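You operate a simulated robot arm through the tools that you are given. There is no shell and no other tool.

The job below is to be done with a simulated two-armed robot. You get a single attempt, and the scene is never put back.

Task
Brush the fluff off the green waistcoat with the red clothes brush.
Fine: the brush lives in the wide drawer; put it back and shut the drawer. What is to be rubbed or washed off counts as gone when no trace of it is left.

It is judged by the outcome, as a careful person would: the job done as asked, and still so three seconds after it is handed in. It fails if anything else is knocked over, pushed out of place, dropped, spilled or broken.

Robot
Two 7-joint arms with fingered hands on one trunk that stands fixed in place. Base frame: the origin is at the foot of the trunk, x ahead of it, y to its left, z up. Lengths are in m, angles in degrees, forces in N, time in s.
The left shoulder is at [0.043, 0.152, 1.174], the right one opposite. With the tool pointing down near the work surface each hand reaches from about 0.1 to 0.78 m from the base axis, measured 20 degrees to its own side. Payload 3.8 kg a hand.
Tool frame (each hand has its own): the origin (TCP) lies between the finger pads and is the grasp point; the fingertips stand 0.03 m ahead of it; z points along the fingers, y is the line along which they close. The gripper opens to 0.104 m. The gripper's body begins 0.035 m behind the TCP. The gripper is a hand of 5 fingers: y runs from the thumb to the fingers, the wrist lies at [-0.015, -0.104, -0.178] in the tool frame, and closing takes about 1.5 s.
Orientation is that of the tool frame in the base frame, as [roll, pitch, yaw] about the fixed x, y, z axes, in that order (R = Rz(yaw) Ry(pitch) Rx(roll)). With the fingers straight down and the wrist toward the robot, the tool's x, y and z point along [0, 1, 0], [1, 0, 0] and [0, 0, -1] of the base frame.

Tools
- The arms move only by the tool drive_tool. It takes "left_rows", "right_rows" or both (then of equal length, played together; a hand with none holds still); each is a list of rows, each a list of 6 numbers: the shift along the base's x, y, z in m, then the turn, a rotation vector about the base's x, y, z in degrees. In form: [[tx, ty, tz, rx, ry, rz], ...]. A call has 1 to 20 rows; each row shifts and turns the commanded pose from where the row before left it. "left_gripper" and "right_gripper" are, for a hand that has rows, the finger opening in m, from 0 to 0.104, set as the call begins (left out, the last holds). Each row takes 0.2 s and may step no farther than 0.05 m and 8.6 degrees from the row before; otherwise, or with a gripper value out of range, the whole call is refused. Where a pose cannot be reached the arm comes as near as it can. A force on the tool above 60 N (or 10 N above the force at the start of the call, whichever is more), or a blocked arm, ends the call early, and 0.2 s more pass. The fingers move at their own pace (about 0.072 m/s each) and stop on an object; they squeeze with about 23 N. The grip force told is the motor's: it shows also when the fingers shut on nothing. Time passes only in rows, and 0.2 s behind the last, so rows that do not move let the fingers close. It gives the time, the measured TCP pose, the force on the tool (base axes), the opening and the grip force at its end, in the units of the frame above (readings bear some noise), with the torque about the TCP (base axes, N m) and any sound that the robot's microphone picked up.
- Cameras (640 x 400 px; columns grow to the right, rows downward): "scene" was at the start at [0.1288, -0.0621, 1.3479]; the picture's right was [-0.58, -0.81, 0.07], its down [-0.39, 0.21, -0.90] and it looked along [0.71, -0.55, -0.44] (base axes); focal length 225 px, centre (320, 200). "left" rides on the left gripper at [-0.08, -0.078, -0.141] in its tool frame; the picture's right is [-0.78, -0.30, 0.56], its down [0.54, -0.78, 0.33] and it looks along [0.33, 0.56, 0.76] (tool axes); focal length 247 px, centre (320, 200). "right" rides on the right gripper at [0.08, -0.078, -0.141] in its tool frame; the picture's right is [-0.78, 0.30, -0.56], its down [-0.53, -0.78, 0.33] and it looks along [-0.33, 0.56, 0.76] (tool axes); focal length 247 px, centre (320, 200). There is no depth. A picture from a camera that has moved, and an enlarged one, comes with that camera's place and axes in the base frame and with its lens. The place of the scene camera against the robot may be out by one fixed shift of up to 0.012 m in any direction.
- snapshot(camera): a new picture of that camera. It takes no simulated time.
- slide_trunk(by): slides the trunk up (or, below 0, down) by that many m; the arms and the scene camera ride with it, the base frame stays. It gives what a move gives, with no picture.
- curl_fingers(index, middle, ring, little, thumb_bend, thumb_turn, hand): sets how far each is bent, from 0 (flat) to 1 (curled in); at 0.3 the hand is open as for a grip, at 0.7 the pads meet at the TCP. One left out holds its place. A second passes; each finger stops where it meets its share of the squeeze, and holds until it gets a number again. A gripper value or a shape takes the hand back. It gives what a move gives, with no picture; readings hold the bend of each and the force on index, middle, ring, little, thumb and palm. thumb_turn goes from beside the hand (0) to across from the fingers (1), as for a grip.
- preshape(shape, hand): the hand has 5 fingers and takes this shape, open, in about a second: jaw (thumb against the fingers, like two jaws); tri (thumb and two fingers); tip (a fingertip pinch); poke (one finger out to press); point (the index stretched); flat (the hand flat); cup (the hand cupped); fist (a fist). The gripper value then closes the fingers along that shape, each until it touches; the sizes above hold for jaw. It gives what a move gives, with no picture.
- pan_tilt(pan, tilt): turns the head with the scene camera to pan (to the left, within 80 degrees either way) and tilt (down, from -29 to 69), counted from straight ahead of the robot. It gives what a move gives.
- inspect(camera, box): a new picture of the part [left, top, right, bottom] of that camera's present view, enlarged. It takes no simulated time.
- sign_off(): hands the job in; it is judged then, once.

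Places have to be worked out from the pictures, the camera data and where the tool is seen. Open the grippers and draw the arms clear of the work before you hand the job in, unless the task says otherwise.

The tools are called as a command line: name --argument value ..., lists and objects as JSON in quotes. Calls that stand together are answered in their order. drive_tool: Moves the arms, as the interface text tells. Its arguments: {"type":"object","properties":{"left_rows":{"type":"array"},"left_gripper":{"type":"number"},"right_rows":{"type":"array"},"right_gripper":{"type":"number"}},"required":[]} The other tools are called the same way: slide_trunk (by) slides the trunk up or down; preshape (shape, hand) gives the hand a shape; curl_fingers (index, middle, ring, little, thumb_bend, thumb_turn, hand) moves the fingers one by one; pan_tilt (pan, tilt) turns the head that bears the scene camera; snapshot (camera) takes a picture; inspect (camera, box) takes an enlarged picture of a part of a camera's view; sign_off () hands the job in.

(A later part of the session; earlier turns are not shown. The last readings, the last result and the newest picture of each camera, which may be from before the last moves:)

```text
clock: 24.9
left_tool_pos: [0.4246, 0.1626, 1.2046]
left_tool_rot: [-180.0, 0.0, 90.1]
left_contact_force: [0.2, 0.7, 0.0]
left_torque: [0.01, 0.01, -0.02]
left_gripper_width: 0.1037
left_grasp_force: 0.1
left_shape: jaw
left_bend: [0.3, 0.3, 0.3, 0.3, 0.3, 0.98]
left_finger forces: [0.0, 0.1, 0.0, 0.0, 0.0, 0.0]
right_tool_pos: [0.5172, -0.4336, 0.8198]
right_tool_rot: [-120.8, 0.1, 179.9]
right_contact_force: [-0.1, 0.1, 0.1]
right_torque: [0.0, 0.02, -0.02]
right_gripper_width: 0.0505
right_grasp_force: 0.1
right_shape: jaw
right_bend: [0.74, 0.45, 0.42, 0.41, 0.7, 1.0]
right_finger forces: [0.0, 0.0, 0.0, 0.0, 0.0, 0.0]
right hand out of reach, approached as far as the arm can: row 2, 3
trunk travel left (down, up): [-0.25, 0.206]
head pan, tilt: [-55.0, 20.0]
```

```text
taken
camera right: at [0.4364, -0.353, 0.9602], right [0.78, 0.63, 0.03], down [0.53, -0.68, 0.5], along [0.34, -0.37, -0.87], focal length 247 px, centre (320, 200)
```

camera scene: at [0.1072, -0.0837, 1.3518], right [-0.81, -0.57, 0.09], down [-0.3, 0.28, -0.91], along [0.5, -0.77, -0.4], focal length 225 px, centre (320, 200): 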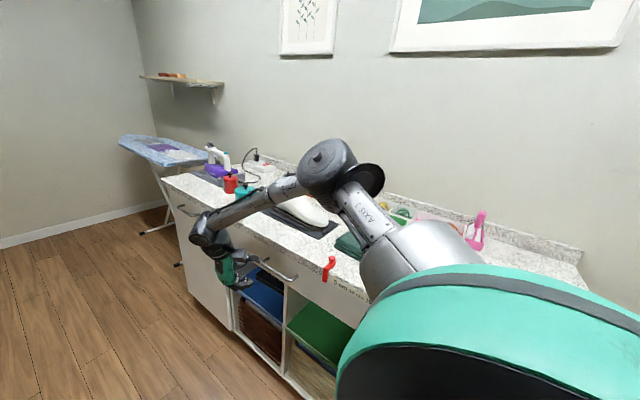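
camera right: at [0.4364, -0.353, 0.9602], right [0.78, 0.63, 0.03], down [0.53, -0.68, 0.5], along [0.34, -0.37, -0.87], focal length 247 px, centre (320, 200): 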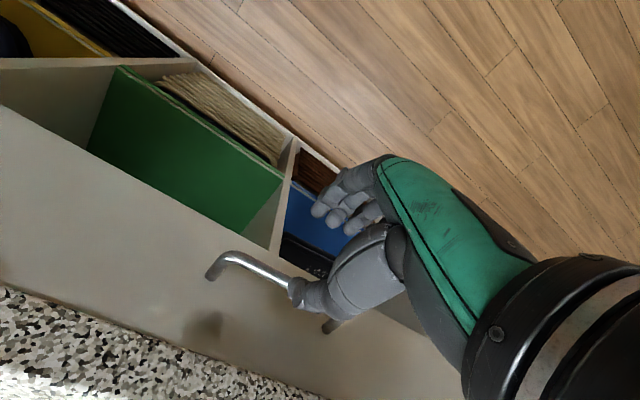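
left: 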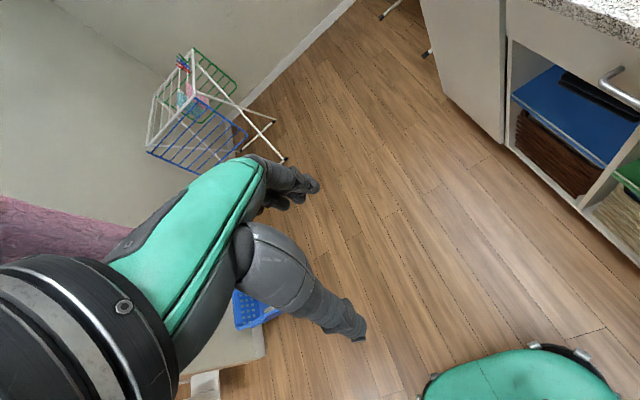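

With the trunk here the arm stops at z = 0.82. I raise the hand a little and then lower the trunk 0.10 m for slack.

drive_tool --right_rows '[[0.008, 0.01, 0.035, 0, 0, 0], [0.008, 0.01, 0.035, 0, 0, 0]]'

slide_trunk --by -0.1

snapshot --camera "right"

snapshot --camera "scene"

```text
clock: 25.5
left_tool_pos: [0.4235, 0.1641, 1.2063]
left_tool_rot: [180.0, -0.1, 90.1]
left_contact_force: [-0.9, 0.6, 0.4]
left_torque: [0.02, 0.01, 0.0]
left_gripper_width: 0.1037
left_grasp_force: 0.0
left_shape: jaw
left_bend: [0.3, 0.3, 0.3, 0.3, 0.3, 0.98]
left_finger forces: [0.0, 0.0, 0.0, 0.0, 0.0, 0.1]
right_tool_pos: [0.5353, -0.4136, 0.8912]
right_tool_rot: [-120.5, 0.0, -180.0]
right_contact_force: [-0.5, 0.6, -0.3]
right_torque: [0.05, -0.01, 0.0]
right_gripper_width: 0.0504
right_grasp_force: 0.0
right_shape: jaw
right_bend: [0.74, 0.45, 0.42, 0.41, 0.7, 1.0]
right_finger forces: [0.1, 0.0, 0.0, 0.0, 0.0, 0.0]
trunk travel left (down, up): [-0.25, 0.206]
head pan, tilt: [-55.0, 20.0]
```

```text
clock: 26.8
left_tool_pos: [0.4227, 0.1631, 1.1055]
left_tool_rot: [179.9, 0.0, 90.1]
left_contact_force: [-0.4, 0.5, 0.2]
left_torque: [-0.01, -0.02, -0.01]
left_gripper_width: 0.1038
left_grasp_force: 0.2
left_shape: jaw
left_bend: [0.3, 0.3, 0.3, 0.3, 0.3, 0.98]
left_finger forces: [0.0, 0.1, 0.0, 0.0, 0.1, 0.0]
right_tool_pos: [0.5346, -0.4134, 0.7916]
right_tool_rot: [-120.7, 0.1, 180.0]
right_contact_force: [0.6, -0.6, -0.8]
right_torque: [0.03, -0.01, 0.02]
right_gripper_width: 0.0504
right_grasp_force: 0.1
right_shape: jaw
right_bend: [0.74, 0.45, 0.42, 0.41, 0.7, 1.0]
right_finger forces: [0.0, 0.1, 0.0, 0.1, 0.0, 0.1]
trunk travel left (down, up): [-0.15, 0.306]
head pan, tilt: [-55.0, 20.0]
```

```text
taken
camera right: at [0.453, -0.3322, 0.9311], right [0.78, 0.63, 0.03], down [0.53, -0.68, 0.5], along [0.34, -0.37, -0.87], focal length 247 px, centre (320, 200)
```

right: 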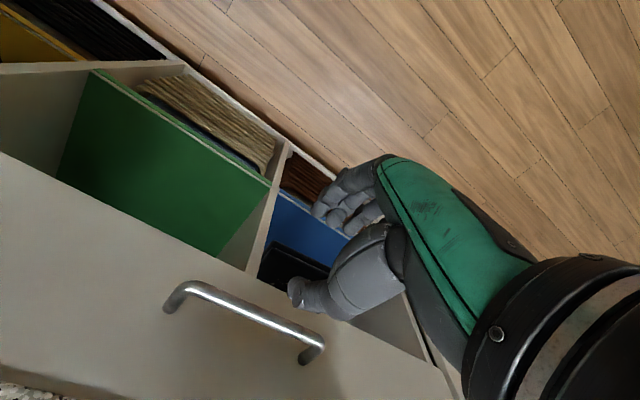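

```text
taken
camera scene: at [0.1652, -0.0837, 1.2307], right [-0.79, -0.57, 0.2], down [-0.42, 0.28, -0.86], along [0.44, -0.77, -0.46], focal length 225 px, centre (320, 200)
```

scene: 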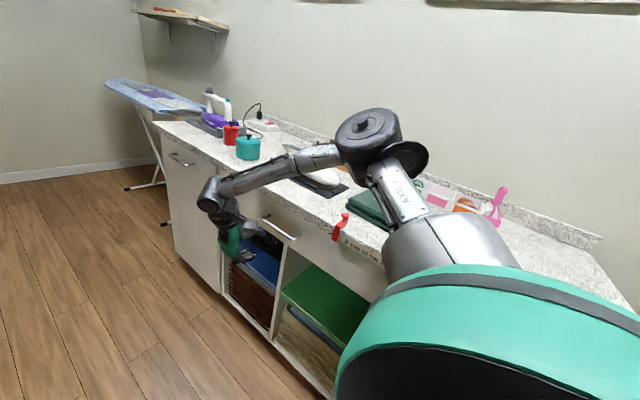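

Good posture with slack now: TCP [0.535, -0.413, 0.792]. From this view the bar is at y = -0.525, z = 0.786; I advance horizontally to y = -0.508 with the fingers 0.04 m apart so thumb passes above and fingers below the bar.

drive_tool --right_rows '[[0.002, 0, 0.004, 0, 0, 0], [0.002, -0.02, 0, 0, 0, 0], [0.002, -0.02, 0, 0, 0, 0], [0, -0.02, 0, 0, 0, 0], [0, -0.012, 0, 0, 0, 0]]' --right_gripper 0.042

snapshot --camera "right"

inspect --camera "right" --box '[240, 170, 400, 290]'

```text
clock: 28.0
left_tool_pos: [0.4242, 0.1631, 1.1048]
left_tool_rot: [-179.9, 0.0, 90.1]
left_contact_force: [-0.4, -0.7, -0.8]
left_torque: [-0.01, -0.01, 0.01]
left_gripper_width: 0.1039
left_grasp_force: 0.0
left_shape: jaw
left_bend: [0.3, 0.3, 0.3, 0.3, 0.3, 0.98]
left_finger forces: [0.1, 0.1, 0.0, 0.0, 0.0, 0.0]
right_tool_pos: [0.5391, -0.4861, 0.7947]
right_tool_rot: [-120.7, 0.0, -179.9]
right_contact_force: [0.0, -0.5, -0.3]
right_torque: [0.0, -0.01, -0.01]
right_gripper_width: 0.0422
right_grasp_force: 0.1
right_shape: jaw
right_bend: [0.74, 0.49, 0.46, 0.43, 0.72, 1.0]
right_finger forces: [0.0, 0.0, 0.0, 0.0, 0.0, 0.1]
trunk travel left (down, up): [-0.15, 0.306]
head pan, tilt: [-55.0, 20.0]
```

```text
taken
camera right: at [0.4595, -0.4044, 0.9341], right [0.78, 0.63, 0.03], down [0.53, -0.68, 0.5], along [0.33, -0.37, -0.87], focal length 247 px, centre (320, 200)
```

right: 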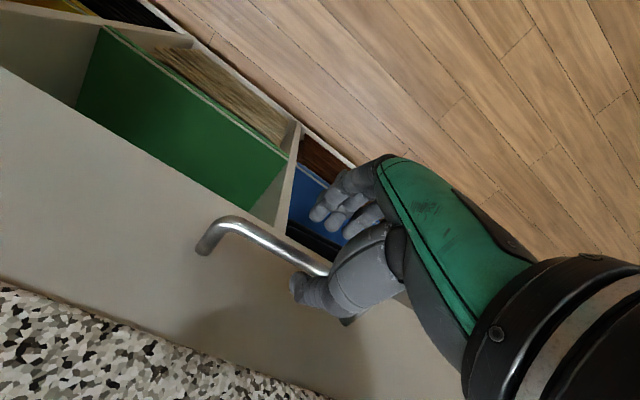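

```text
3.33 times, centred on (320, 230) of right
camera zoom: at [0.4595, -0.4044, 0.9341], right [0.78, 0.63, 0.03], down [0.53, -0.68, 0.5], along [0.33, -0.37, -0.87], focal length 823 px, centre (320, 100)
```

zoom: 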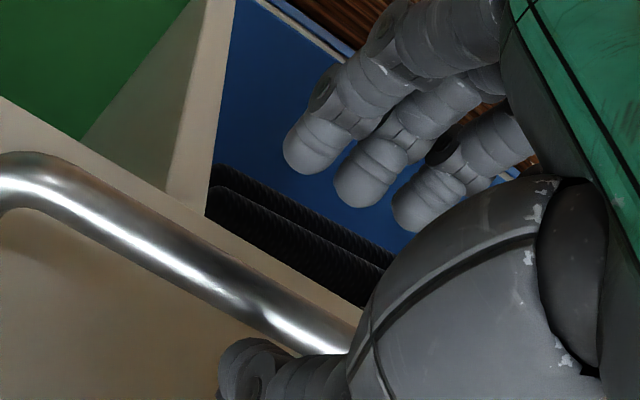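

The thumb is just above the bar and the fingers below it; bar refined to y = -0.52, z = 0.788. I move in the last 18 mm, then close.

drive_tool --right_rows '[[0, -0.006, 0.003, 0, 0, 0], [0, -0.006, 0, 0, 0, 0], [0, -0.006, 0, 0, 0, 0]]'

inspect --camera "right" --box '[200, 150, 400, 300]'

```text
clock: 28.8
left_tool_pos: [0.4249, 0.1636, 1.1058]
left_tool_rot: [-180.0, 0.0, 90.1]
left_contact_force: [-0.1, 0.6, -0.4]
left_torque: [0.01, 0.05, 0.04]
left_gripper_width: 0.1038
left_grasp_force: 0.0
left_shape: jaw
left_bend: [0.3, 0.3, 0.3, 0.3, 0.3, 0.98]
left_finger forces: [0.0, 0.0, 0.0, 0.0, 0.0, 0.0]
right_tool_pos: [0.541, -0.5038, 0.796]
right_tool_rot: [-120.6, 0.0, 179.9]
right_contact_force: [0.2, 0.5, 0.2]
right_torque: [-0.01, -0.03, -0.02]
right_gripper_width: 0.0427
right_grasp_force: 0.1
right_shape: jaw
right_bend: [0.74, 0.49, 0.46, 0.43, 0.72, 1.0]
right_finger forces: [0.0, 0.1, 0.0, 0.1, 0.0, 0.1]
trunk travel left (down, up): [-0.15, 0.306]
head pan, tilt: [-55.0, 20.0]
```

```text
2.67 times, centred on (300, 225) of right
camera zoom: at [0.4595, -0.4221, 0.9372], right [0.78, 0.63, 0.03], down [0.54, -0.68, 0.5], along [0.33, -0.37, -0.87], focal length 659 px, centre (373, 133)
```

zoom: 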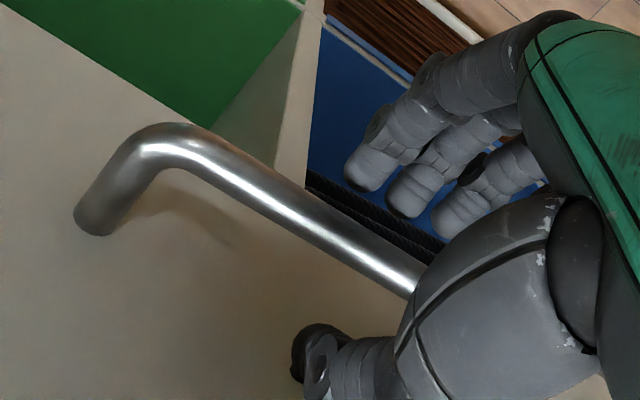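

The bar now lies between thumb and fingers. I close the hand on it.

drive_tool --right_rows '[[0, 0, 0, 0, 0, 0], [0, 0, 0, 0, 0, 0], [0, 0, 0, 0, 0, 0], [0, 0, 0, 0, 0, 0], [0, 0, 0, 0, 0, 0], [0, 0, 0, 0, 0, 0], [0, 0, 0, 0, 0, 0], [0, 0, 0, 0, 0, 0]]' --right_gripper 0.0

inspect --camera "right" --box '[200, 150, 400, 300]'

```text
clock: 30.6
left_tool_pos: [0.4233, 0.1628, 1.105]
left_tool_rot: [-180.0, 0.0, 90.2]
left_contact_force: [-0.3, 0.1, 0.6]
left_torque: [-0.02, 0.01, -0.01]
left_gripper_width: 0.1036
left_grasp_force: 0.2
left_shape: jaw
left_bend: [0.3, 0.3, 0.3, 0.3, 0.3, 0.98]
left_finger forces: [0.0, 0.0, 0.0, 0.0, 0.0, 0.0]
right_tool_pos: [0.5408, -0.5045, 0.7958]
right_tool_rot: [-120.7, 0.0, -180.0]
right_contact_force: [0.2, -2.7, -2.0]
right_torque: [0.02, 0.06, 0.15]
right_gripper_width: 0.0035
right_grasp_force: 23.3
right_shape: jaw
right_bend: [0.7, 0.7, 0.68, 0.7, 0.73, 1.0]
right_finger forces: [10.7, 3.8, 2.2, 3.1, 19.3, 0.0]
trunk travel left (down, up): [-0.15, 0.306]
head pan, tilt: [-55.0, 20.0]
```

```text
2.67 times, centred on (300, 225) of right
camera zoom: at [0.4597, -0.4227, 0.9367], right [0.78, 0.63, 0.03], down [0.54, -0.68, 0.5], along [0.33, -0.37, -0.87], focal length 659 px, centre (373, 133)
```

zoom: 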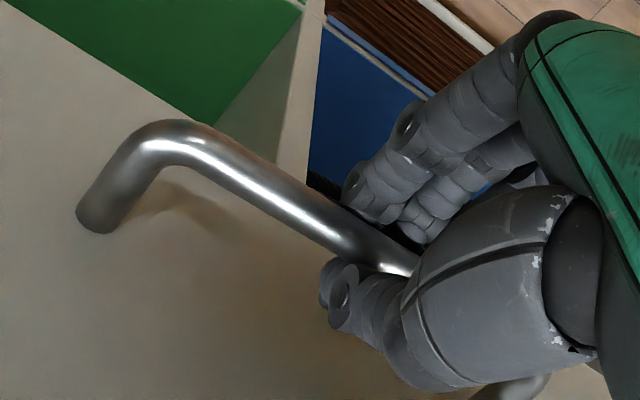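

The hand closed with forces on thumb and fingers around the bar. I pull gently in +y by 3 cm and check whether the drawer follows.

drive_tool --right_rows '[[0, 0.008, 0, 0, 0, 0], [0, 0.008, 0, 0, 0, 0], [0, 0.01, 0, 0, 0, 0], [0, 0.01, 0, 0, 0, 0]]'

snapshot --camera "right"

snapshot --camera "scene"

```text
clock: 31.6
left_tool_pos: [0.4246, 0.1632, 1.1044]
left_tool_rot: [-179.9, 0.0, 90.2]
left_contact_force: [0.5, 0.3, 0.1]
left_torque: [-0.01, 0.0, 0.0]
left_gripper_width: 0.1036
left_grasp_force: 0.1
left_shape: jaw
left_bend: [0.3, 0.3, 0.3, 0.3, 0.3, 0.98]
left_finger forces: [0.0, 0.0, 0.1, 0.1, 0.1, 0.1]
right_tool_pos: [0.5392, -0.4676, 0.7967]
right_tool_rot: [-120.7, 0.0, -180.0]
right_contact_force: [-0.2, -0.5, -4.5]
right_torque: [0.07, 0.09, 0.19]
right_gripper_width: 0.004
right_grasp_force: 22.8
right_shape: jaw
right_bend: [0.7, 0.7, 0.68, 0.7, 0.74, 1.0]
right_finger forces: [10.8, 3.8, 2.5, 3.3, 18.6, 0.0]
trunk travel left (down, up): [-0.15, 0.306]
head pan, tilt: [-55.0, 20.0]
```

```text
taken
camera right: at [0.4598, -0.3861, 0.937], right [0.78, 0.63, 0.03], down [0.54, -0.68, 0.5], along [0.33, -0.37, -0.87], focal length 247 px, centre (320, 200)
```

right: 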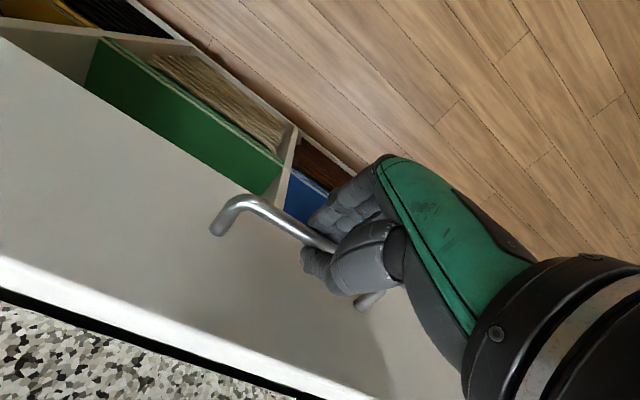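

```text
taken
camera scene: at [0.1664, -0.0837, 1.2304], right [-0.79, -0.57, 0.2], down [-0.42, 0.28, -0.86], along [0.44, -0.77, -0.46], focal length 225 px, centre (320, 200)
```

scene: 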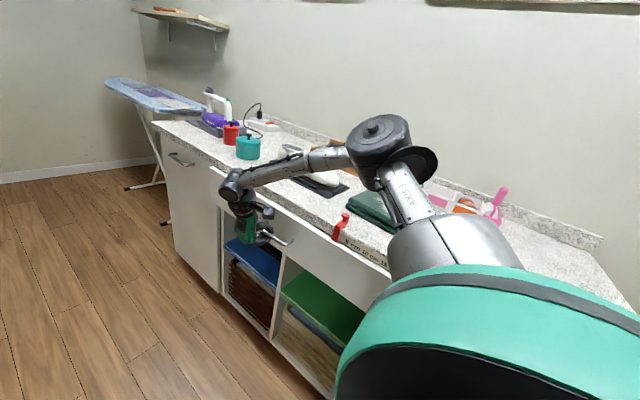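

The drawer follows the hand. I keep pulling it smoothly another 0.16 m.

drive_tool --right_rows '[[0, 0.012, 0, 0, 0, 0], [0, 0.015, 0, 0, 0, 0], [0, 0.016, 0, 0, 0, 0], [0, 0.016, 0, 0, 0, 0], [0, 0.016, 0, 0, 0, 0], [0, 0.016, 0, 0, 0, 0], [0, 0.016, 0, 0, 0, 0], [0, 0.016, 0, 0, 0, 0], [0, 0.016, 0, 0, 0, 0], [0, 0.013, 0, 0, 0, 0], [0, 0.008, 0, 0, 0, 0]]'

snapshot --camera "right"

snapshot --camera "scene"

```text
clock: 34.0
left_tool_pos: [0.4247, 0.1628, 1.1055]
left_tool_rot: [-179.9, -0.1, 90.1]
left_contact_force: [0.0, 0.0, 0.1]
left_torque: [0.02, -0.03, -0.01]
left_gripper_width: 0.1034
left_grasp_force: 0.0
left_shape: jaw
left_bend: [0.3, 0.3, 0.3, 0.3, 0.3, 0.98]
left_finger forces: [0.0, 0.0, 0.0, 0.1, 0.0, 0.1]
right_tool_pos: [0.5412, -0.3078, 0.7977]
right_tool_rot: [-120.7, -0.2, 179.9]
right_contact_force: [0.5, -0.2, -5.0]
right_torque: [0.08, 0.05, 0.17]
right_gripper_width: 0.0038
right_grasp_force: 23.1
right_shape: jaw
right_bend: [0.7, 0.7, 0.67, 0.7, 0.74, 1.0]
right_finger forces: [11.1, 3.9, 2.6, 3.1, 18.5, 0.0]
trunk travel left (down, up): [-0.15, 0.306]
head pan, tilt: [-55.0, 20.0]
```

```text
taken
camera right: at [0.4598, -0.2261, 0.9371], right [0.78, 0.63, 0.03], down [0.54, -0.68, 0.5], along [0.33, -0.37, -0.87], focal length 247 px, centre (320, 200)
```

right: 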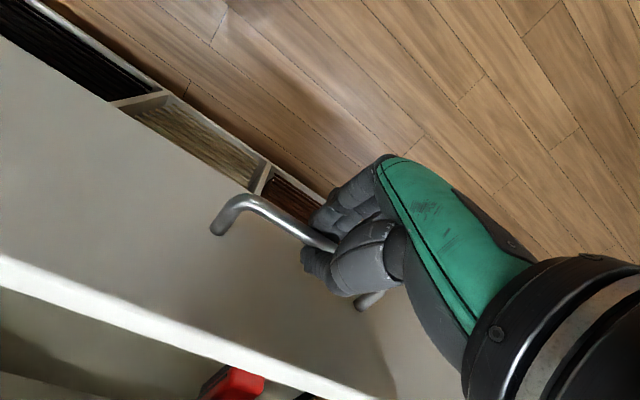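

```text
taken
camera scene: at [0.1665, -0.0839, 1.2304], right [-0.79, -0.57, 0.2], down [-0.42, 0.28, -0.86], along [0.44, -0.77, -0.46], focal length 225 px, centre (320, 200)
```

scene: 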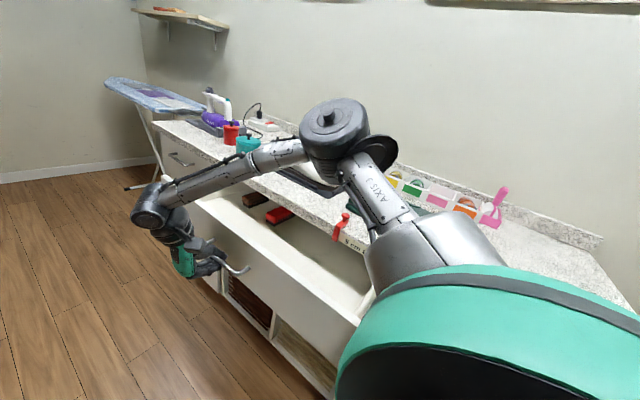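

The drawer is about 0.2 m open, and a red object and a dark one show near the counter edge inside. I pull another 0.09 m.

drive_tool --right_rows '[[0, 0.01, 0, 0, 0, 0], [0, 0.014, 0, 0, 0, 0], [0, 0.016, 0, 0, 0, 0], [0, 0.016, 0, 0, 0, 0], [0, 0.016, 0, 0, 0, 0], [0, 0.012, 0, 0, 0, 0], [0, 0.006, 0, 0, 0, 0]]'

snapshot --camera "scene"

inspect --camera "scene" --box '[190, 160, 380, 290]'

```text
clock: 35.6
left_tool_pos: [0.4294, 0.1628, 1.1032]
left_tool_rot: [-179.6, 0.0, 90.1]
left_contact_force: [-0.4, 0.6, -0.5]
left_torque: [0.03, 0.02, -0.06]
left_gripper_width: 0.1036
left_grasp_force: 0.0
left_shape: jaw
left_bend: [0.3, 0.3, 0.3, 0.3, 0.3, 0.98]
left_finger forces: [0.1, 0.0, 0.0, 0.0, 0.0, 0.0]
right_tool_pos: [0.5351, -0.2286, 0.7999]
right_tool_rot: [-120.9, 0.1, -179.8]
right_contact_force: [25.7, 1.0, -15.7]
right_torque: [0.19, -0.27, 0.33]
right_gripper_width: 0.0032
right_grasp_force: 22.5
right_shape: jaw
right_bend: [0.68, 0.7, 0.66, 0.63, 0.74, 1.0]
right_finger forces: [14.8, 5.8, 3.4, 3.8, 15.5, 0.0]
right hand out of reach, approached as far as the arm can: row 5, 6, 7
trunk travel left (down, up): [-0.15, 0.306]
head pan, tilt: [-55.0, 20.0]
```

```text
taken
camera scene: at [0.1722, -0.0843, 1.2294], right [-0.79, -0.57, 0.2], down [-0.42, 0.28, -0.86], along [0.44, -0.77, -0.47], focal length 225 px, centre (320, 200)
```

scene: 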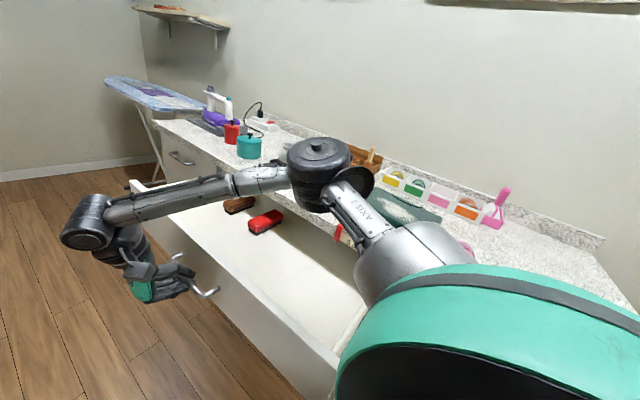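

```text
3.08 times, centred on (285, 225) of scene
camera zoom: at [0.1722, -0.0843, 1.2294], right [-0.79, -0.57, 0.2], down [-0.42, 0.28, -0.86], along [0.44, -0.77, -0.47], focal length 692 px, centre (428, 123)
```

zoom: 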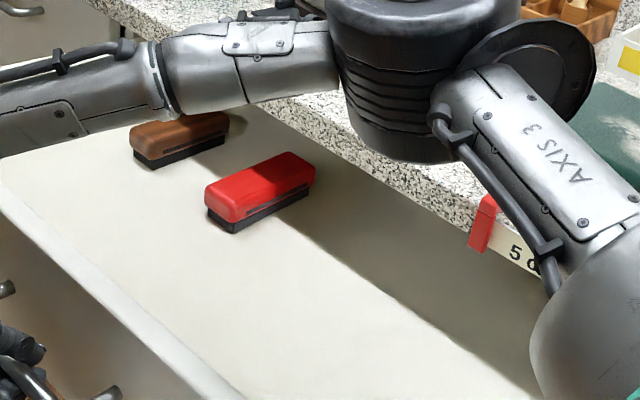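

The drawer is now about 0.28 m open, and inside are a brown brush and the red one, both bristles down. The arm is at its reach limit with side load, so I ease back 3.5 cm, then open the hand.

drive_tool --right_rows '[[0.002, -0.01, 0, 0, 0, 0], [0.002, -0.012, 0, 0, 0, 0], [0.001, -0.012, 0, 0, 0, 0], [0, 0, 0, 0, 0, 0]]'

```text
clock: 36.6
left_tool_pos: [0.427, 0.1639, 1.1043]
left_tool_rot: [-179.8, 0.0, 90.1]
left_contact_force: [0.6, 0.1, -0.4]
left_torque: [0.01, -0.01, 0.01]
left_gripper_width: 0.1037
left_grasp_force: 0.2
left_shape: jaw
left_bend: [0.3, 0.3, 0.3, 0.3, 0.3, 0.98]
left_finger forces: [0.0, 0.1, 0.0, 0.0, 0.1, 0.1]
right_tool_pos: [0.5366, -0.2636, 0.7995]
right_tool_rot: [-120.7, -0.3, 179.8]
right_contact_force: [7.2, -0.1, -16.7]
right_torque: [0.15, -0.01, 0.14]
right_gripper_width: 0.0033
right_grasp_force: 23.1
right_shape: jaw
right_bend: [0.67, 0.7, 0.66, 0.6, 0.75, 1.0]
right_finger forces: [15.1, 5.6, 3.5, 2.7, 14.6, 0.0]
trunk travel left (down, up): [-0.15, 0.306]
head pan, tilt: [-55.0, 20.0]
```

Loads have eased. I open the hand to 0.05 m and let the fingers clear the bar.

drive_tool --right_rows '[[0, 0, -0.002, 0, 0, 0], [0, 0, 0, 0, 0, 0], [0, 0, 0, 0, 0, 0], [0, 0, 0, 0, 0, 0], [0, 0, 0, 0, 0, 0]]' --right_gripper 0.046

inspect --camera "right" --box '[200, 150, 400, 300]'

```text
clock: 37.8
left_tool_pos: [0.4248, 0.1621, 1.1055]
left_tool_rot: [-180.0, 0.0, 90.1]
left_contact_force: [0.0, -0.6, 0.2]
left_torque: [0.0, 0.02, 0.02]
left_gripper_width: 0.1035
left_grasp_force: 0.1
left_shape: jaw
left_bend: [0.3, 0.3, 0.3, 0.3, 0.3, 0.98]
left_finger forces: [0.1, 0.1, 0.1, 0.0, 0.0, 0.0]
right_tool_pos: [0.5354, -0.2624, 0.8006]
right_tool_rot: [-120.7, 0.0, 179.9]
right_contact_force: [-0.6, 0.8, 0.0]
right_torque: [-0.02, 0.02, -0.04]
right_gripper_width: 0.0455
right_grasp_force: 0.0
right_shape: jaw
right_bend: [0.74, 0.47, 0.44, 0.42, 0.72, 1.0]
right_finger forces: [0.1, 0.0, 0.1, 0.0, 0.5, 0.1]
trunk travel left (down, up): [-0.15, 0.306]
head pan, tilt: [-55.0, 20.0]
```

```text
2.67 times, centred on (300, 225) of right
camera zoom: at [0.4545, -0.181, 0.9406], right [0.78, 0.63, 0.03], down [0.53, -0.68, 0.5], along [0.33, -0.37, -0.87], focal length 659 px, centre (373, 133)
```

zoom: 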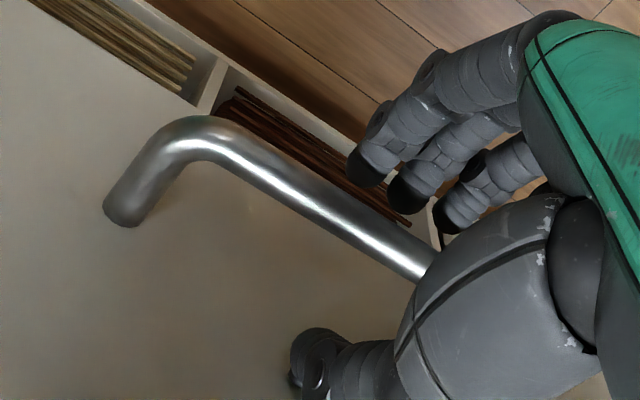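

The hand is open around the bar. I withdraw along the finger axis (out and slightly up) by about 3.5 cm.

drive_tool --right_rows '[[0, 0.009, 0.003, 0, 0, 0], [0, 0.009, 0.004, 0, 0, 0], [0, 0.009, 0.006, 0, 0, 0], [0, 0.004, 0.012, 4, 0, 0]]'

snapshot --camera "right"

```text
clock: 38.8
left_tool_pos: [0.4233, 0.1635, 1.1049]
left_tool_rot: [180.0, 0.0, 90.0]
left_contact_force: [0.0, -0.5, 0.3]
left_torque: [0.0, -0.05, 0.0]
left_gripper_width: 0.104
left_grasp_force: 0.1
left_shape: jaw
left_bend: [0.3, 0.3, 0.3, 0.3, 0.3, 0.98]
left_finger forces: [0.0, 0.0, 0.1, 0.0, 0.0, 0.0]
right_tool_pos: [0.535, -0.232, 0.8257]
right_tool_rot: [-124.7, 0.1, 180.0]
right_contact_force: [0.5, 0.6, -0.9]
right_torque: [-0.02, -0.01, -0.02]
right_gripper_width: 0.0457
right_grasp_force: 0.1
right_shape: jaw
right_bend: [0.74, 0.47, 0.44, 0.42, 0.72, 1.0]
right_finger forces: [0.0, 0.1, 0.0, 0.0, 0.1, 0.1]
trunk travel left (down, up): [-0.15, 0.306]
head pan, tilt: [-55.0, 20.0]
```

```text
taken
camera right: at [0.4543, -0.1599, 0.9713], right [0.78, 0.63, 0.07], down [0.53, -0.72, 0.45], along [0.33, -0.31, -0.89], focal length 247 px, centre (320, 200)
```

right: 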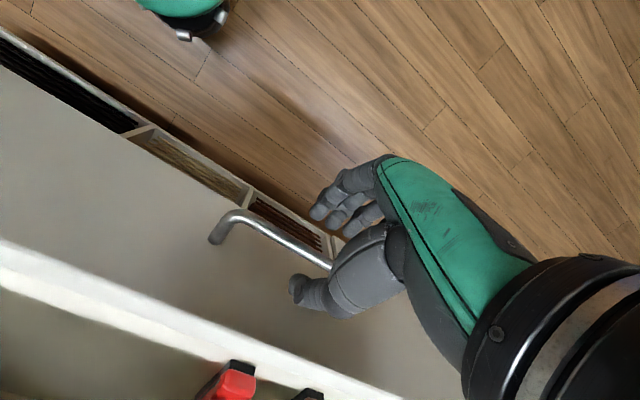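

The thumb has cleared the bar. I raise the hand while bringing the fingers back to pointing down, to look into the drawer from above.

drive_tool --right_rows '[[0, 0.01, 0.03, 8, 0, 0], [0, 0.005, 0.03, 8, 0, 0], [0, 0, 0.03, 8, 0, 0], [0, 0, 0.03, 8, 0, 0], [0, 0, 0.035, 8, 0, 0], [0, 0, 0.035, 8, 0, 0], [0, 0, 0.035, 7, 0, 0]]'

snapshot --camera "right"

snapshot --camera "scene"

```text
clock: 40.4
left_tool_pos: [0.4232, 0.1633, 1.105]
left_tool_rot: [180.0, 0.0, 90.1]
left_contact_force: [0.2, 0.2, -0.5]
left_torque: [-0.02, -0.01, -0.02]
left_gripper_width: 0.1036
left_grasp_force: 0.2
left_shape: jaw
left_bend: [0.3, 0.3, 0.3, 0.3, 0.3, 0.98]
left_finger forces: [0.0, 0.1, 0.1, 0.0, 0.0, 0.1]
right_tool_pos: [0.5361, -0.2172, 1.051]
right_tool_rot: [-179.8, 0.0, -180.0]
right_contact_force: [0.0, 0.1, -0.6]
right_torque: [0.01, 0.0, -0.01]
right_gripper_width: 0.0457
right_grasp_force: 0.0
right_shape: jaw
right_bend: [0.74, 0.47, 0.44, 0.42, 0.72, 1.0]
right_finger forces: [0.0, 0.0, 0.1, 0.1, 0.1, 0.0]
trunk travel left (down, up): [-0.15, 0.306]
head pan, tilt: [-55.0, 20.0]
```

```text
taken
camera right: at [0.4542, -0.2944, 1.1946], right [0.78, 0.3, 0.56], down [0.54, -0.78, -0.33], along [0.33, 0.55, -0.76], focal length 247 px, centre (320, 200)
```

right: 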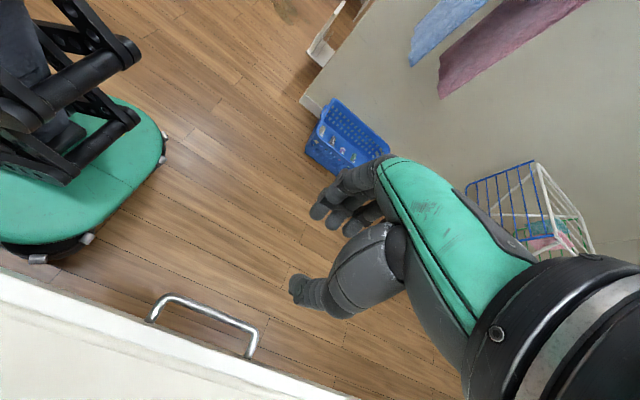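

```text
taken
camera scene: at [0.1655, -0.0838, 1.2306], right [-0.79, -0.57, 0.2], down [-0.42, 0.28, -0.86], along [0.44, -0.77, -0.46], focal length 225 px, centre (320, 200)
```

scene: 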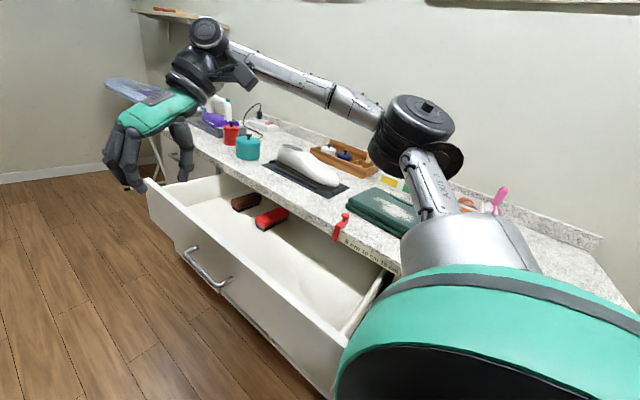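

The hand is free and the open drawer is in view. I enlarge the drawer to measure the front panel and the brush.

inspect --camera "scene" --box '[140, 160, 400, 330]'

inspect --camera "scene" --box '[210, 180, 310, 240]'

```text
2.35 times, centred on (270, 245) of scene
camera zoom: at [0.1655, -0.0838, 1.2306], right [-0.79, -0.57, 0.2], down [-0.42, 0.28, -0.86], along [0.44, -0.77, -0.46], focal length 529 px, centre (438, 94)
```

zoom: 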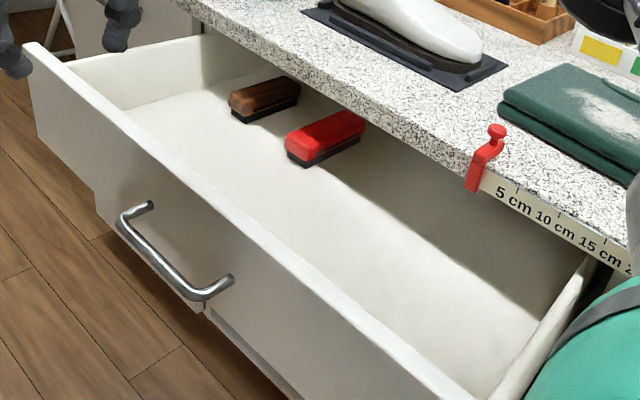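

```text
6.40 times, centred on (260, 210) of scene
camera zoom: at [0.1655, -0.0838, 1.2306], right [-0.79, -0.57, 0.2], down [-0.42, 0.28, -0.86], along [0.44, -0.77, -0.46], focal length 1439 px, centre (704, 136)
```

zoom: 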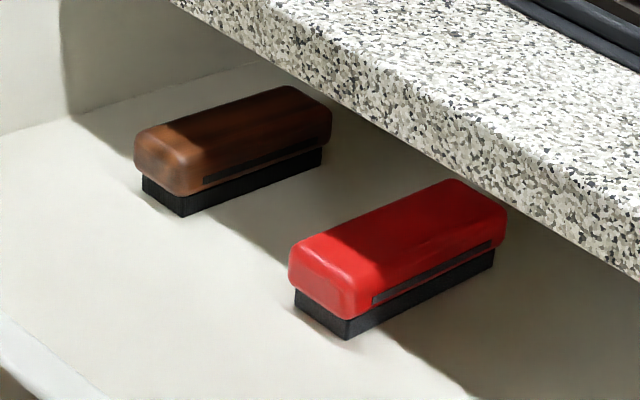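

The red brush lies with its long side along y (about 0.11 m), centre near x = 0.62, y = -0.59, so it is still under the counter. I'll open the drawer further by pushing the front panel from inside with closed fingers; first I move over the drawer's near inside and lower.

drive_tool --right_rows '[[-0.013, -0.034, 0, 0, 0, 0], [-0.013, -0.034, 0, 0, 0, 0], [-0.013, -0.034, 0, 0, 0, 0], [-0.013, -0.034, 0, 0, 0, 0], [-0.013, -0.034, 0, 0, 0, 0], [0, 0, -0.035, 0, 0, 0], [0, 0, -0.035, 0, 0, 0]]' --right_gripper 0.0

snapshot --camera "scene"

snapshot --camera "right"

```text
clock: 42.0
left_tool_pos: [0.4243, 0.162, 1.1048]
left_tool_rot: [-179.9, 0.0, 90.0]
left_contact_force: [-0.1, -0.6, 0.3]
left_torque: [0.03, -0.01, -0.01]
left_gripper_width: 0.1037
left_grasp_force: 0.1
left_shape: jaw
left_bend: [0.3, 0.3, 0.3, 0.3, 0.3, 0.98]
left_finger forces: [0.0, 0.0, 0.0, 0.0, 0.1, 0.0]
right_tool_pos: [0.4702, -0.3873, 0.9807]
right_tool_rot: [-179.7, 0.1, 180.0]
right_contact_force: [-0.2, -0.2, 0.2]
right_torque: [0.01, 0.01, 0.01]
right_gripper_width: 0.0
right_grasp_force: 23.5
right_shape: jaw
right_bend: [0.7, 0.7, 0.7, 0.7, 0.46, 1.0]
right_finger forces: [0.0, 0.0, 0.1, 0.0, 0.0, 0.0]
trunk travel left (down, up): [-0.15, 0.306]
head pan, tilt: [-55.0, 20.0]
```

```text
taken
camera scene: at [0.1661, -0.0842, 1.2304], right [-0.79, -0.57, 0.2], down [-0.42, 0.28, -0.86], along [0.44, -0.77, -0.46], focal length 225 px, centre (320, 200)
```

scene: 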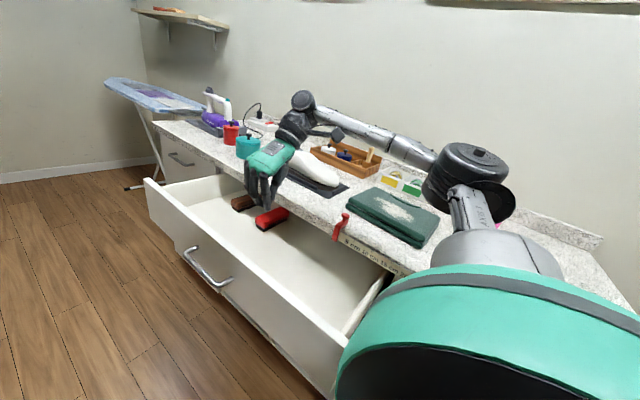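

```text
taken
camera right: at [0.3894, -0.4649, 1.1233], right [0.78, 0.3, 0.55], down [0.53, -0.78, -0.33], along [0.33, 0.55, -0.76], focal length 247 px, centre (320, 200)
```

right: 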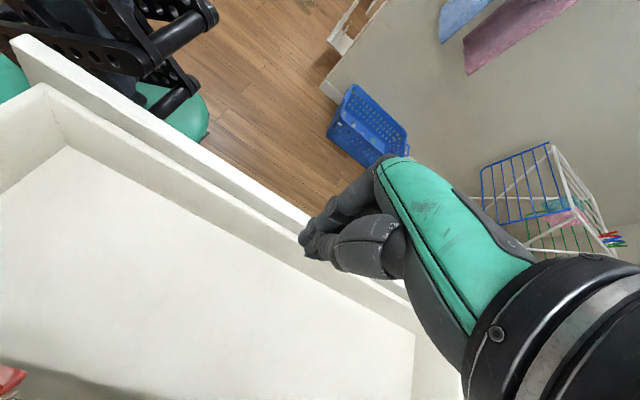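

The inside wall of the drawer front is at about y = -0.34 and the floor near z = 0.755. I lower the closed fingers inside to z = 0.838, clear of the brushes, shifting 2 cm to +x away from the red rider.

drive_tool --right_rows '[[0.01, 0, -0.035, 0, 0, 0], [0.01, 0, -0.035, 0, 0, 0], [0, 0, -0.035, 0, 0, 0], [0, 0, -0.037, 0, 0, 0]]'

snapshot --camera "scene"

snapshot --camera "right"

```text
clock: 43.0
left_tool_pos: [0.4247, 0.1622, 1.1047]
left_tool_rot: [-179.9, 0.0, 90.0]
left_contact_force: [-0.1, 0.0, 0.6]
left_torque: [-0.04, 0.04, -0.02]
left_gripper_width: 0.1036
left_grasp_force: 0.0
left_shape: jaw
left_bend: [0.3, 0.3, 0.3, 0.3, 0.3, 0.98]
left_finger forces: [0.1, 0.0, 0.0, 0.0, 0.0, 0.1]
right_tool_pos: [0.4909, -0.3885, 0.8376]
right_tool_rot: [-179.7, 0.0, -180.0]
right_contact_force: [0.8, -0.9, -0.7]
right_torque: [0.01, 0.02, 0.01]
right_gripper_width: 0.0
right_grasp_force: 22.9
right_shape: jaw
right_bend: [0.7, 0.7, 0.7, 0.7, 0.46, 1.0]
right_finger forces: [0.0, 0.1, 0.1, 0.0, 0.0, 0.1]
trunk travel left (down, up): [-0.15, 0.306]
head pan, tilt: [-55.0, 20.0]
```

```text
taken
camera scene: at [0.1666, -0.0841, 1.2303], right [-0.79, -0.57, 0.2], down [-0.42, 0.28, -0.86], along [0.44, -0.77, -0.46], focal length 225 px, centre (320, 200)
```

scene: 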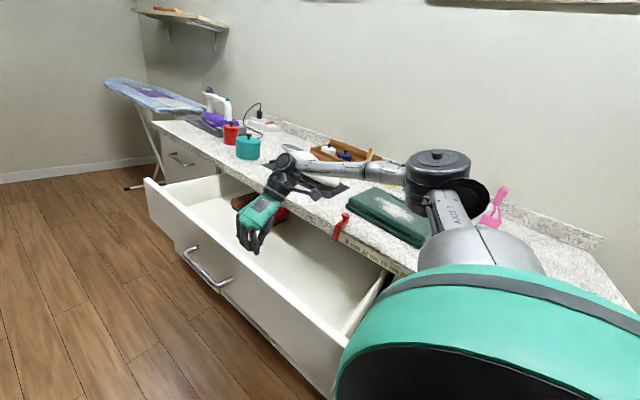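

```text
taken
camera right: at [0.4099, -0.4647, 0.9804], right [0.78, 0.3, 0.56], down [0.53, -0.78, -0.33], along [0.33, 0.55, -0.76], focal length 247 px, centre (320, 200)
```

right: 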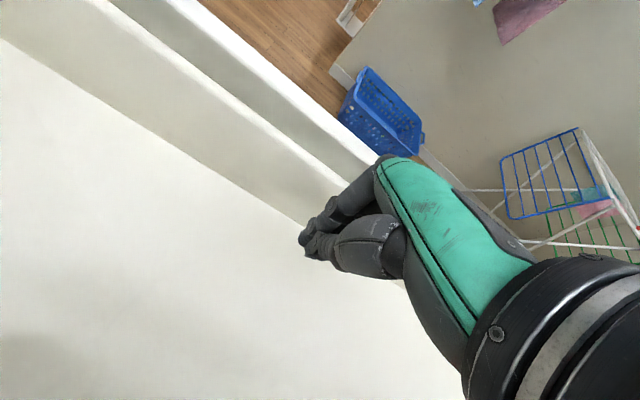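

The fingers are inside the drawer between the brushes and the front. I push the front panel outward in +y, about 0.13 m in small steps.

drive_tool --right_rows '[[0, 0.01, 0, 0, 0, 0], [0, 0.01, 0, 0, 0, 0], [0, 0.01, 0, 0, 0, 0], [0, 0.012, 0, 0, 0, 0], [0, 0.012, 0, 0, 0, 0], [0, 0.012, 0, 0, 0, 0], [0, 0.012, 0, 0, 0, 0], [0, 0.012, 0, 0, 0, 0], [0, 0.012, 0, 0, 0, 0], [0, 0.012, 0, 0, 0, 0], [0, 0.012, 0, 0, 0, 0]]'

snapshot --camera "scene"

snapshot --camera "right"

```text
clock: 45.4
left_tool_pos: [0.4235, 0.1625, 1.1051]
left_tool_rot: [-179.8, -0.1, 90.1]
left_contact_force: [-0.2, -0.3, 1.0]
left_torque: [-0.01, -0.02, 0.01]
left_gripper_width: 0.1038
left_grasp_force: 0.0
left_shape: jaw
left_bend: [0.3, 0.3, 0.3, 0.3, 0.3, 0.98]
left_finger forces: [0.0, 0.1, 0.1, 0.1, 0.0, 0.1]
right_tool_pos: [0.4908, -0.259, 0.8377]
right_tool_rot: [-179.7, 0.0, 180.0]
right_contact_force: [0.6, 0.2, 0.6]
right_torque: [-0.01, -0.02, -0.01]
right_gripper_width: 0.0001
right_grasp_force: 23.1
right_shape: jaw
right_bend: [0.7, 0.7, 0.7, 0.7, 0.47, 1.0]
right_finger forces: [0.1, 0.0, 0.0, 0.0, 0.0, 0.0]
trunk travel left (down, up): [-0.15, 0.306]
head pan, tilt: [-55.0, 20.0]
```

```text
taken
camera scene: at [0.166, -0.0834, 1.2305], right [-0.79, -0.57, 0.2], down [-0.42, 0.28, -0.86], along [0.44, -0.77, -0.46], focal length 225 px, centre (320, 200)
```

scene: 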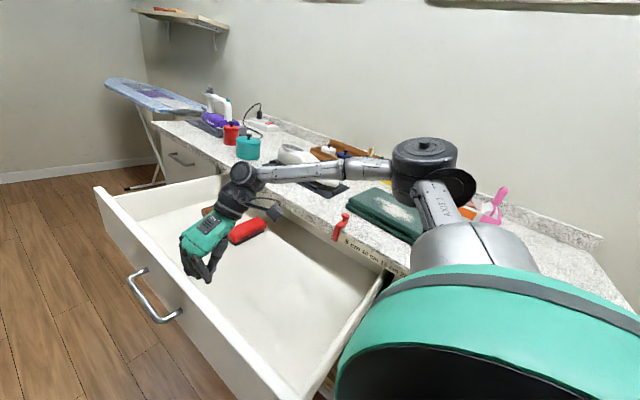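

```text
taken
camera right: at [0.4099, -0.3367, 0.9812], right [0.78, 0.3, 0.55], down [0.53, -0.78, -0.33], along [0.33, 0.55, -0.76], focal length 247 px, centre (320, 200)
```

right: 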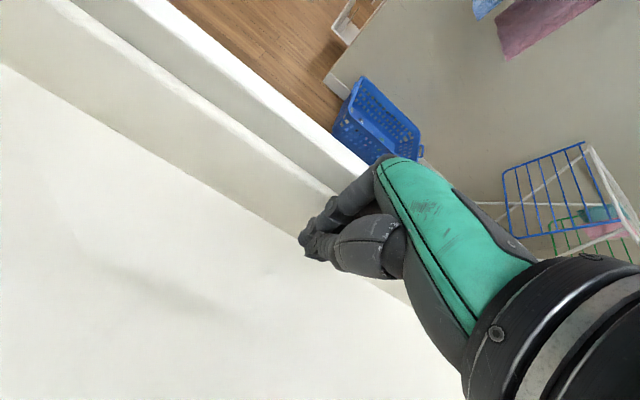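

The drawer is now roughly 0.35 m open and the red brush is clear of the counter in view. I push a further 4 cm for more hand room, watching the force.

drive_tool --right_rows '[[0, 0.01, 0, 0, 0, 0], [0, 0.01, 0, 0, 0, 0], [0, 0.01, 0, 0, 0, 0], [0, 0.01, 0, 0, 0, 0]]'

inspect --camera "scene" --box '[80, 150, 400, 350]'

```text
clock: 46.3
left_tool_pos: [0.4194, 0.1594, 1.1074]
left_tool_rot: [179.8, -0.3, 90.3]
left_contact_force: [-1.1, -0.2, -0.6]
left_torque: [-0.01, -0.01, -0.01]
left_gripper_width: 0.1036
left_grasp_force: 0.0
left_shape: jaw
left_bend: [0.3, 0.3, 0.3, 0.3, 0.3, 0.98]
left_finger forces: [0.1, 0.0, 0.0, 0.1, 0.1, 0.0]
right_tool_pos: [0.4922, -0.2415, 0.838]
right_tool_rot: [-179.3, 0.5, 179.1]
right_contact_force: [-11.1, -59.0, 15.3]
right_torque: [1.81, -0.43, -0.36]
right_gripper_width: 0.0
right_grasp_force: 22.7
right_shape: jaw
right_bend: [0.7, 0.7, 0.7, 0.7, 0.47, 1.0]
right_finger forces: [4.3, 49.8, 7.8, 0.0, 0.0, 0.0]
trunk travel left (down, up): [-0.15, 0.306]
head pan, tilt: [-55.0, 20.0]
stopped in row 4 (right hand): the force on the tool passed its limit at 66 N (the readings are from after the stop); the commanded pose is now the measured one
```

```text
2.00 times, centred on (240, 250) of scene
camera zoom: at [0.161, -0.0913, 1.231], right [-0.8, -0.57, 0.19], down [-0.41, 0.29, -0.86], along [0.44, -0.77, -0.47], focal length 450 px, centre (480, 100)
```

zoom: 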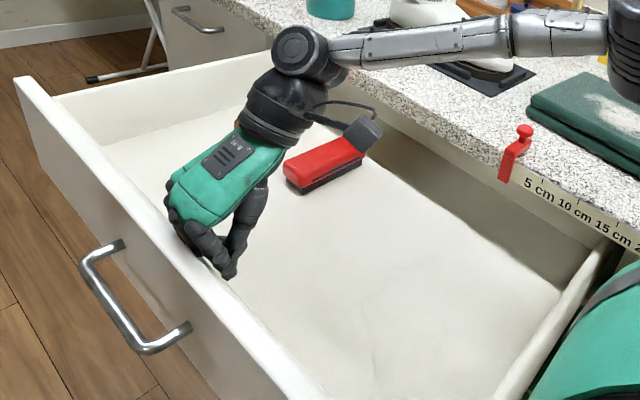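

The drawer has hit its end stop (fully open). I back off at once and lift the hand out of the drawer.

drive_tool --right_rows '[[-0.005, -0.015, 0, 0, 0, 0], [-0.005, -0.015, 0, 0, 0, 0], [0, 0, 0.04, 0, 0, 0], [0, 0, 0.045, 0, 0, 0], [0, 0, 0.045, 0, 0, 0], [0, 0, 0.045, 0, 0, 0], [0, 0, 0.045, 0, 0, 0], [0, 0, 0, 0, 0, 0]]'

snapshot --camera "scene"

inspect --camera "scene" --box '[170, 190, 290, 265]'

```text
clock: 48.1
left_tool_pos: [0.4232, 0.1653, 1.1045]
left_tool_rot: [-179.8, 0.0, 90.2]
left_contact_force: [0.2, -0.1, 0.2]
left_torque: [0.0, -0.02, 0.01]
left_gripper_width: 0.1037
left_grasp_force: 0.0
left_shape: jaw
left_bend: [0.3, 0.3, 0.3, 0.3, 0.3, 0.98]
left_finger forces: [0.0, 0.0, 0.1, 0.0, 0.0, 0.0]
right_tool_pos: [0.4852, -0.2623, 1.0608]
right_tool_rot: [-179.5, 0.2, 179.6]
right_contact_force: [0.7, -0.4, -0.4]
right_torque: [-0.03, 0.02, 0.0]
right_gripper_width: 0.0
right_grasp_force: 23.0
right_shape: jaw
right_bend: [0.7, 0.7, 0.7, 0.7, 0.48, 1.0]
right_finger forces: [0.0, 0.1, 0.0, 0.0, 0.1, 0.1]
trunk travel left (down, up): [-0.15, 0.306]
head pan, tilt: [-55.0, 20.0]
```

```text
taken
camera scene: at [0.1661, -0.0841, 1.2304], right [-0.79, -0.57, 0.2], down [-0.42, 0.28, -0.86], along [0.44, -0.77, -0.46], focal length 225 px, centre (320, 200)
```

scene: 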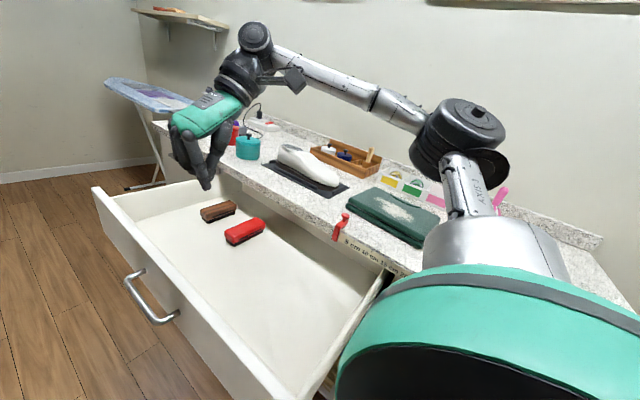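

```text
5.33 times, centred on (230, 228) of scene
camera zoom: at [0.1661, -0.0841, 1.2304], right [-0.79, -0.57, 0.2], down [-0.42, 0.28, -0.86], along [0.44, -0.77, -0.46], focal length 1199 px, centre (800, 53)
```

zoom: 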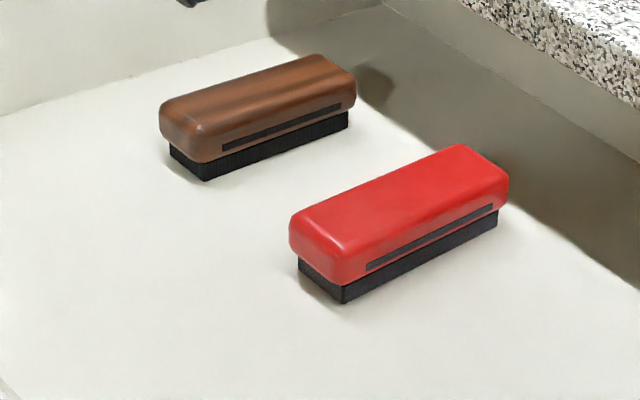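

Now both brushes are in clear view: the red one has its centre near x = 0.618, y = -0.468, long side along y, top near z = 0.797. I turn the hand to yaw 90 (closing along x), open it and move above the brush.

drive_tool --right_rows '[[0.008, -0.01, 0, 0, 0, -8.2], [0.009, -0.015, 0, 0, 0, -8.2], [0.009, -0.015, 0, 0, 0, -8.2], [0.01, -0.015, 0, 0, 0, -8.2], [0.01, -0.015, 0, 0, 0, -8.2], [0.01, -0.015, 0, 0, 0, -8.2], [0.01, -0.015, 0, 0, 0, -8.2], [0.01, -0.015, 0, 0, 0, -8.2], [0.01, -0.015, 0, 0, 0, -8.2], [0.01, -0.015, 0, 0, 0, -8.2], [0.01, -0.015, 0, 0, 0, -7.6]]' --right_gripper 0.08

snapshot --camera "right"

snapshot --camera "scene"

```text
clock: 50.5
left_tool_pos: [0.4241, 0.1657, 1.105]
left_tool_rot: [-179.9, 0.1, 90.2]
left_contact_force: [0.4, 0.3, -0.1]
left_torque: [0.01, 0.01, 0.0]
left_gripper_width: 0.1036
left_grasp_force: 0.1
left_shape: jaw
left_bend: [0.3, 0.3, 0.3, 0.3, 0.3, 0.98]
left_finger forces: [0.0, 0.0, 0.1, 0.0, 0.0, 0.0]
right_tool_pos: [0.5896, -0.4226, 1.0582]
right_tool_rot: [-179.4, 0.4, 89.8]
right_contact_force: [-1.0, 0.2, 0.4]
right_torque: [0.03, 0.01, 0.04]
right_gripper_width: 0.08
right_grasp_force: 0.0
right_shape: jaw
right_bend: [0.27, 0.35, 0.32, 0.33, 0.53, 0.99]
right_finger forces: [0.0, 0.1, 0.0, 0.0, 0.1, 0.0]
trunk travel left (down, up): [-0.15, 0.306]
head pan, tilt: [-55.0, 20.0]
```

```text
taken
camera right: at [0.5138, -0.3416, 1.2014], right [0.3, -0.77, 0.56], down [-0.78, -0.53, -0.32], along [0.55, -0.34, -0.77], focal length 247 px, centre (320, 200)
```

right: 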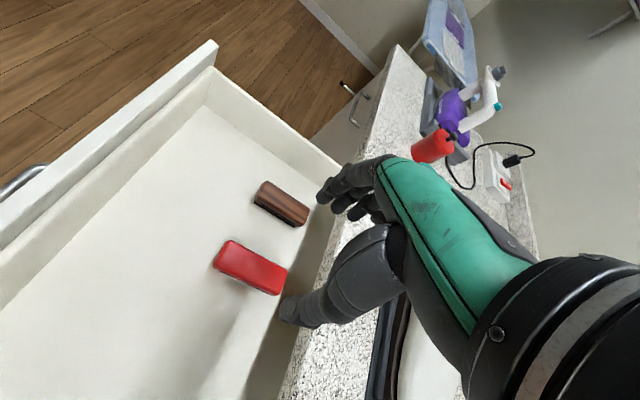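

```text
taken
camera scene: at [0.1661, -0.0836, 1.2305], right [-0.79, -0.57, 0.2], down [-0.42, 0.28, -0.86], along [0.44, -0.77, -0.46], focal length 225 px, centre (320, 200)
```

scene: 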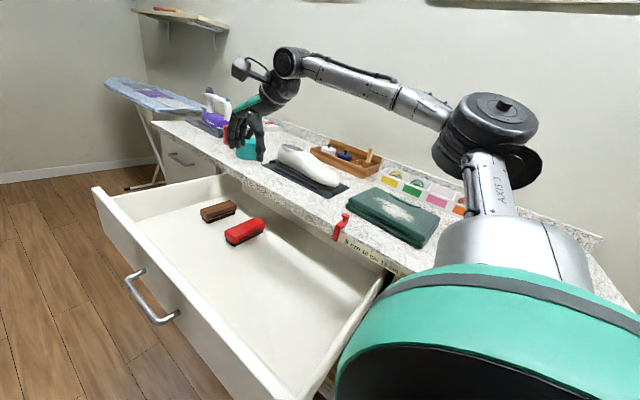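

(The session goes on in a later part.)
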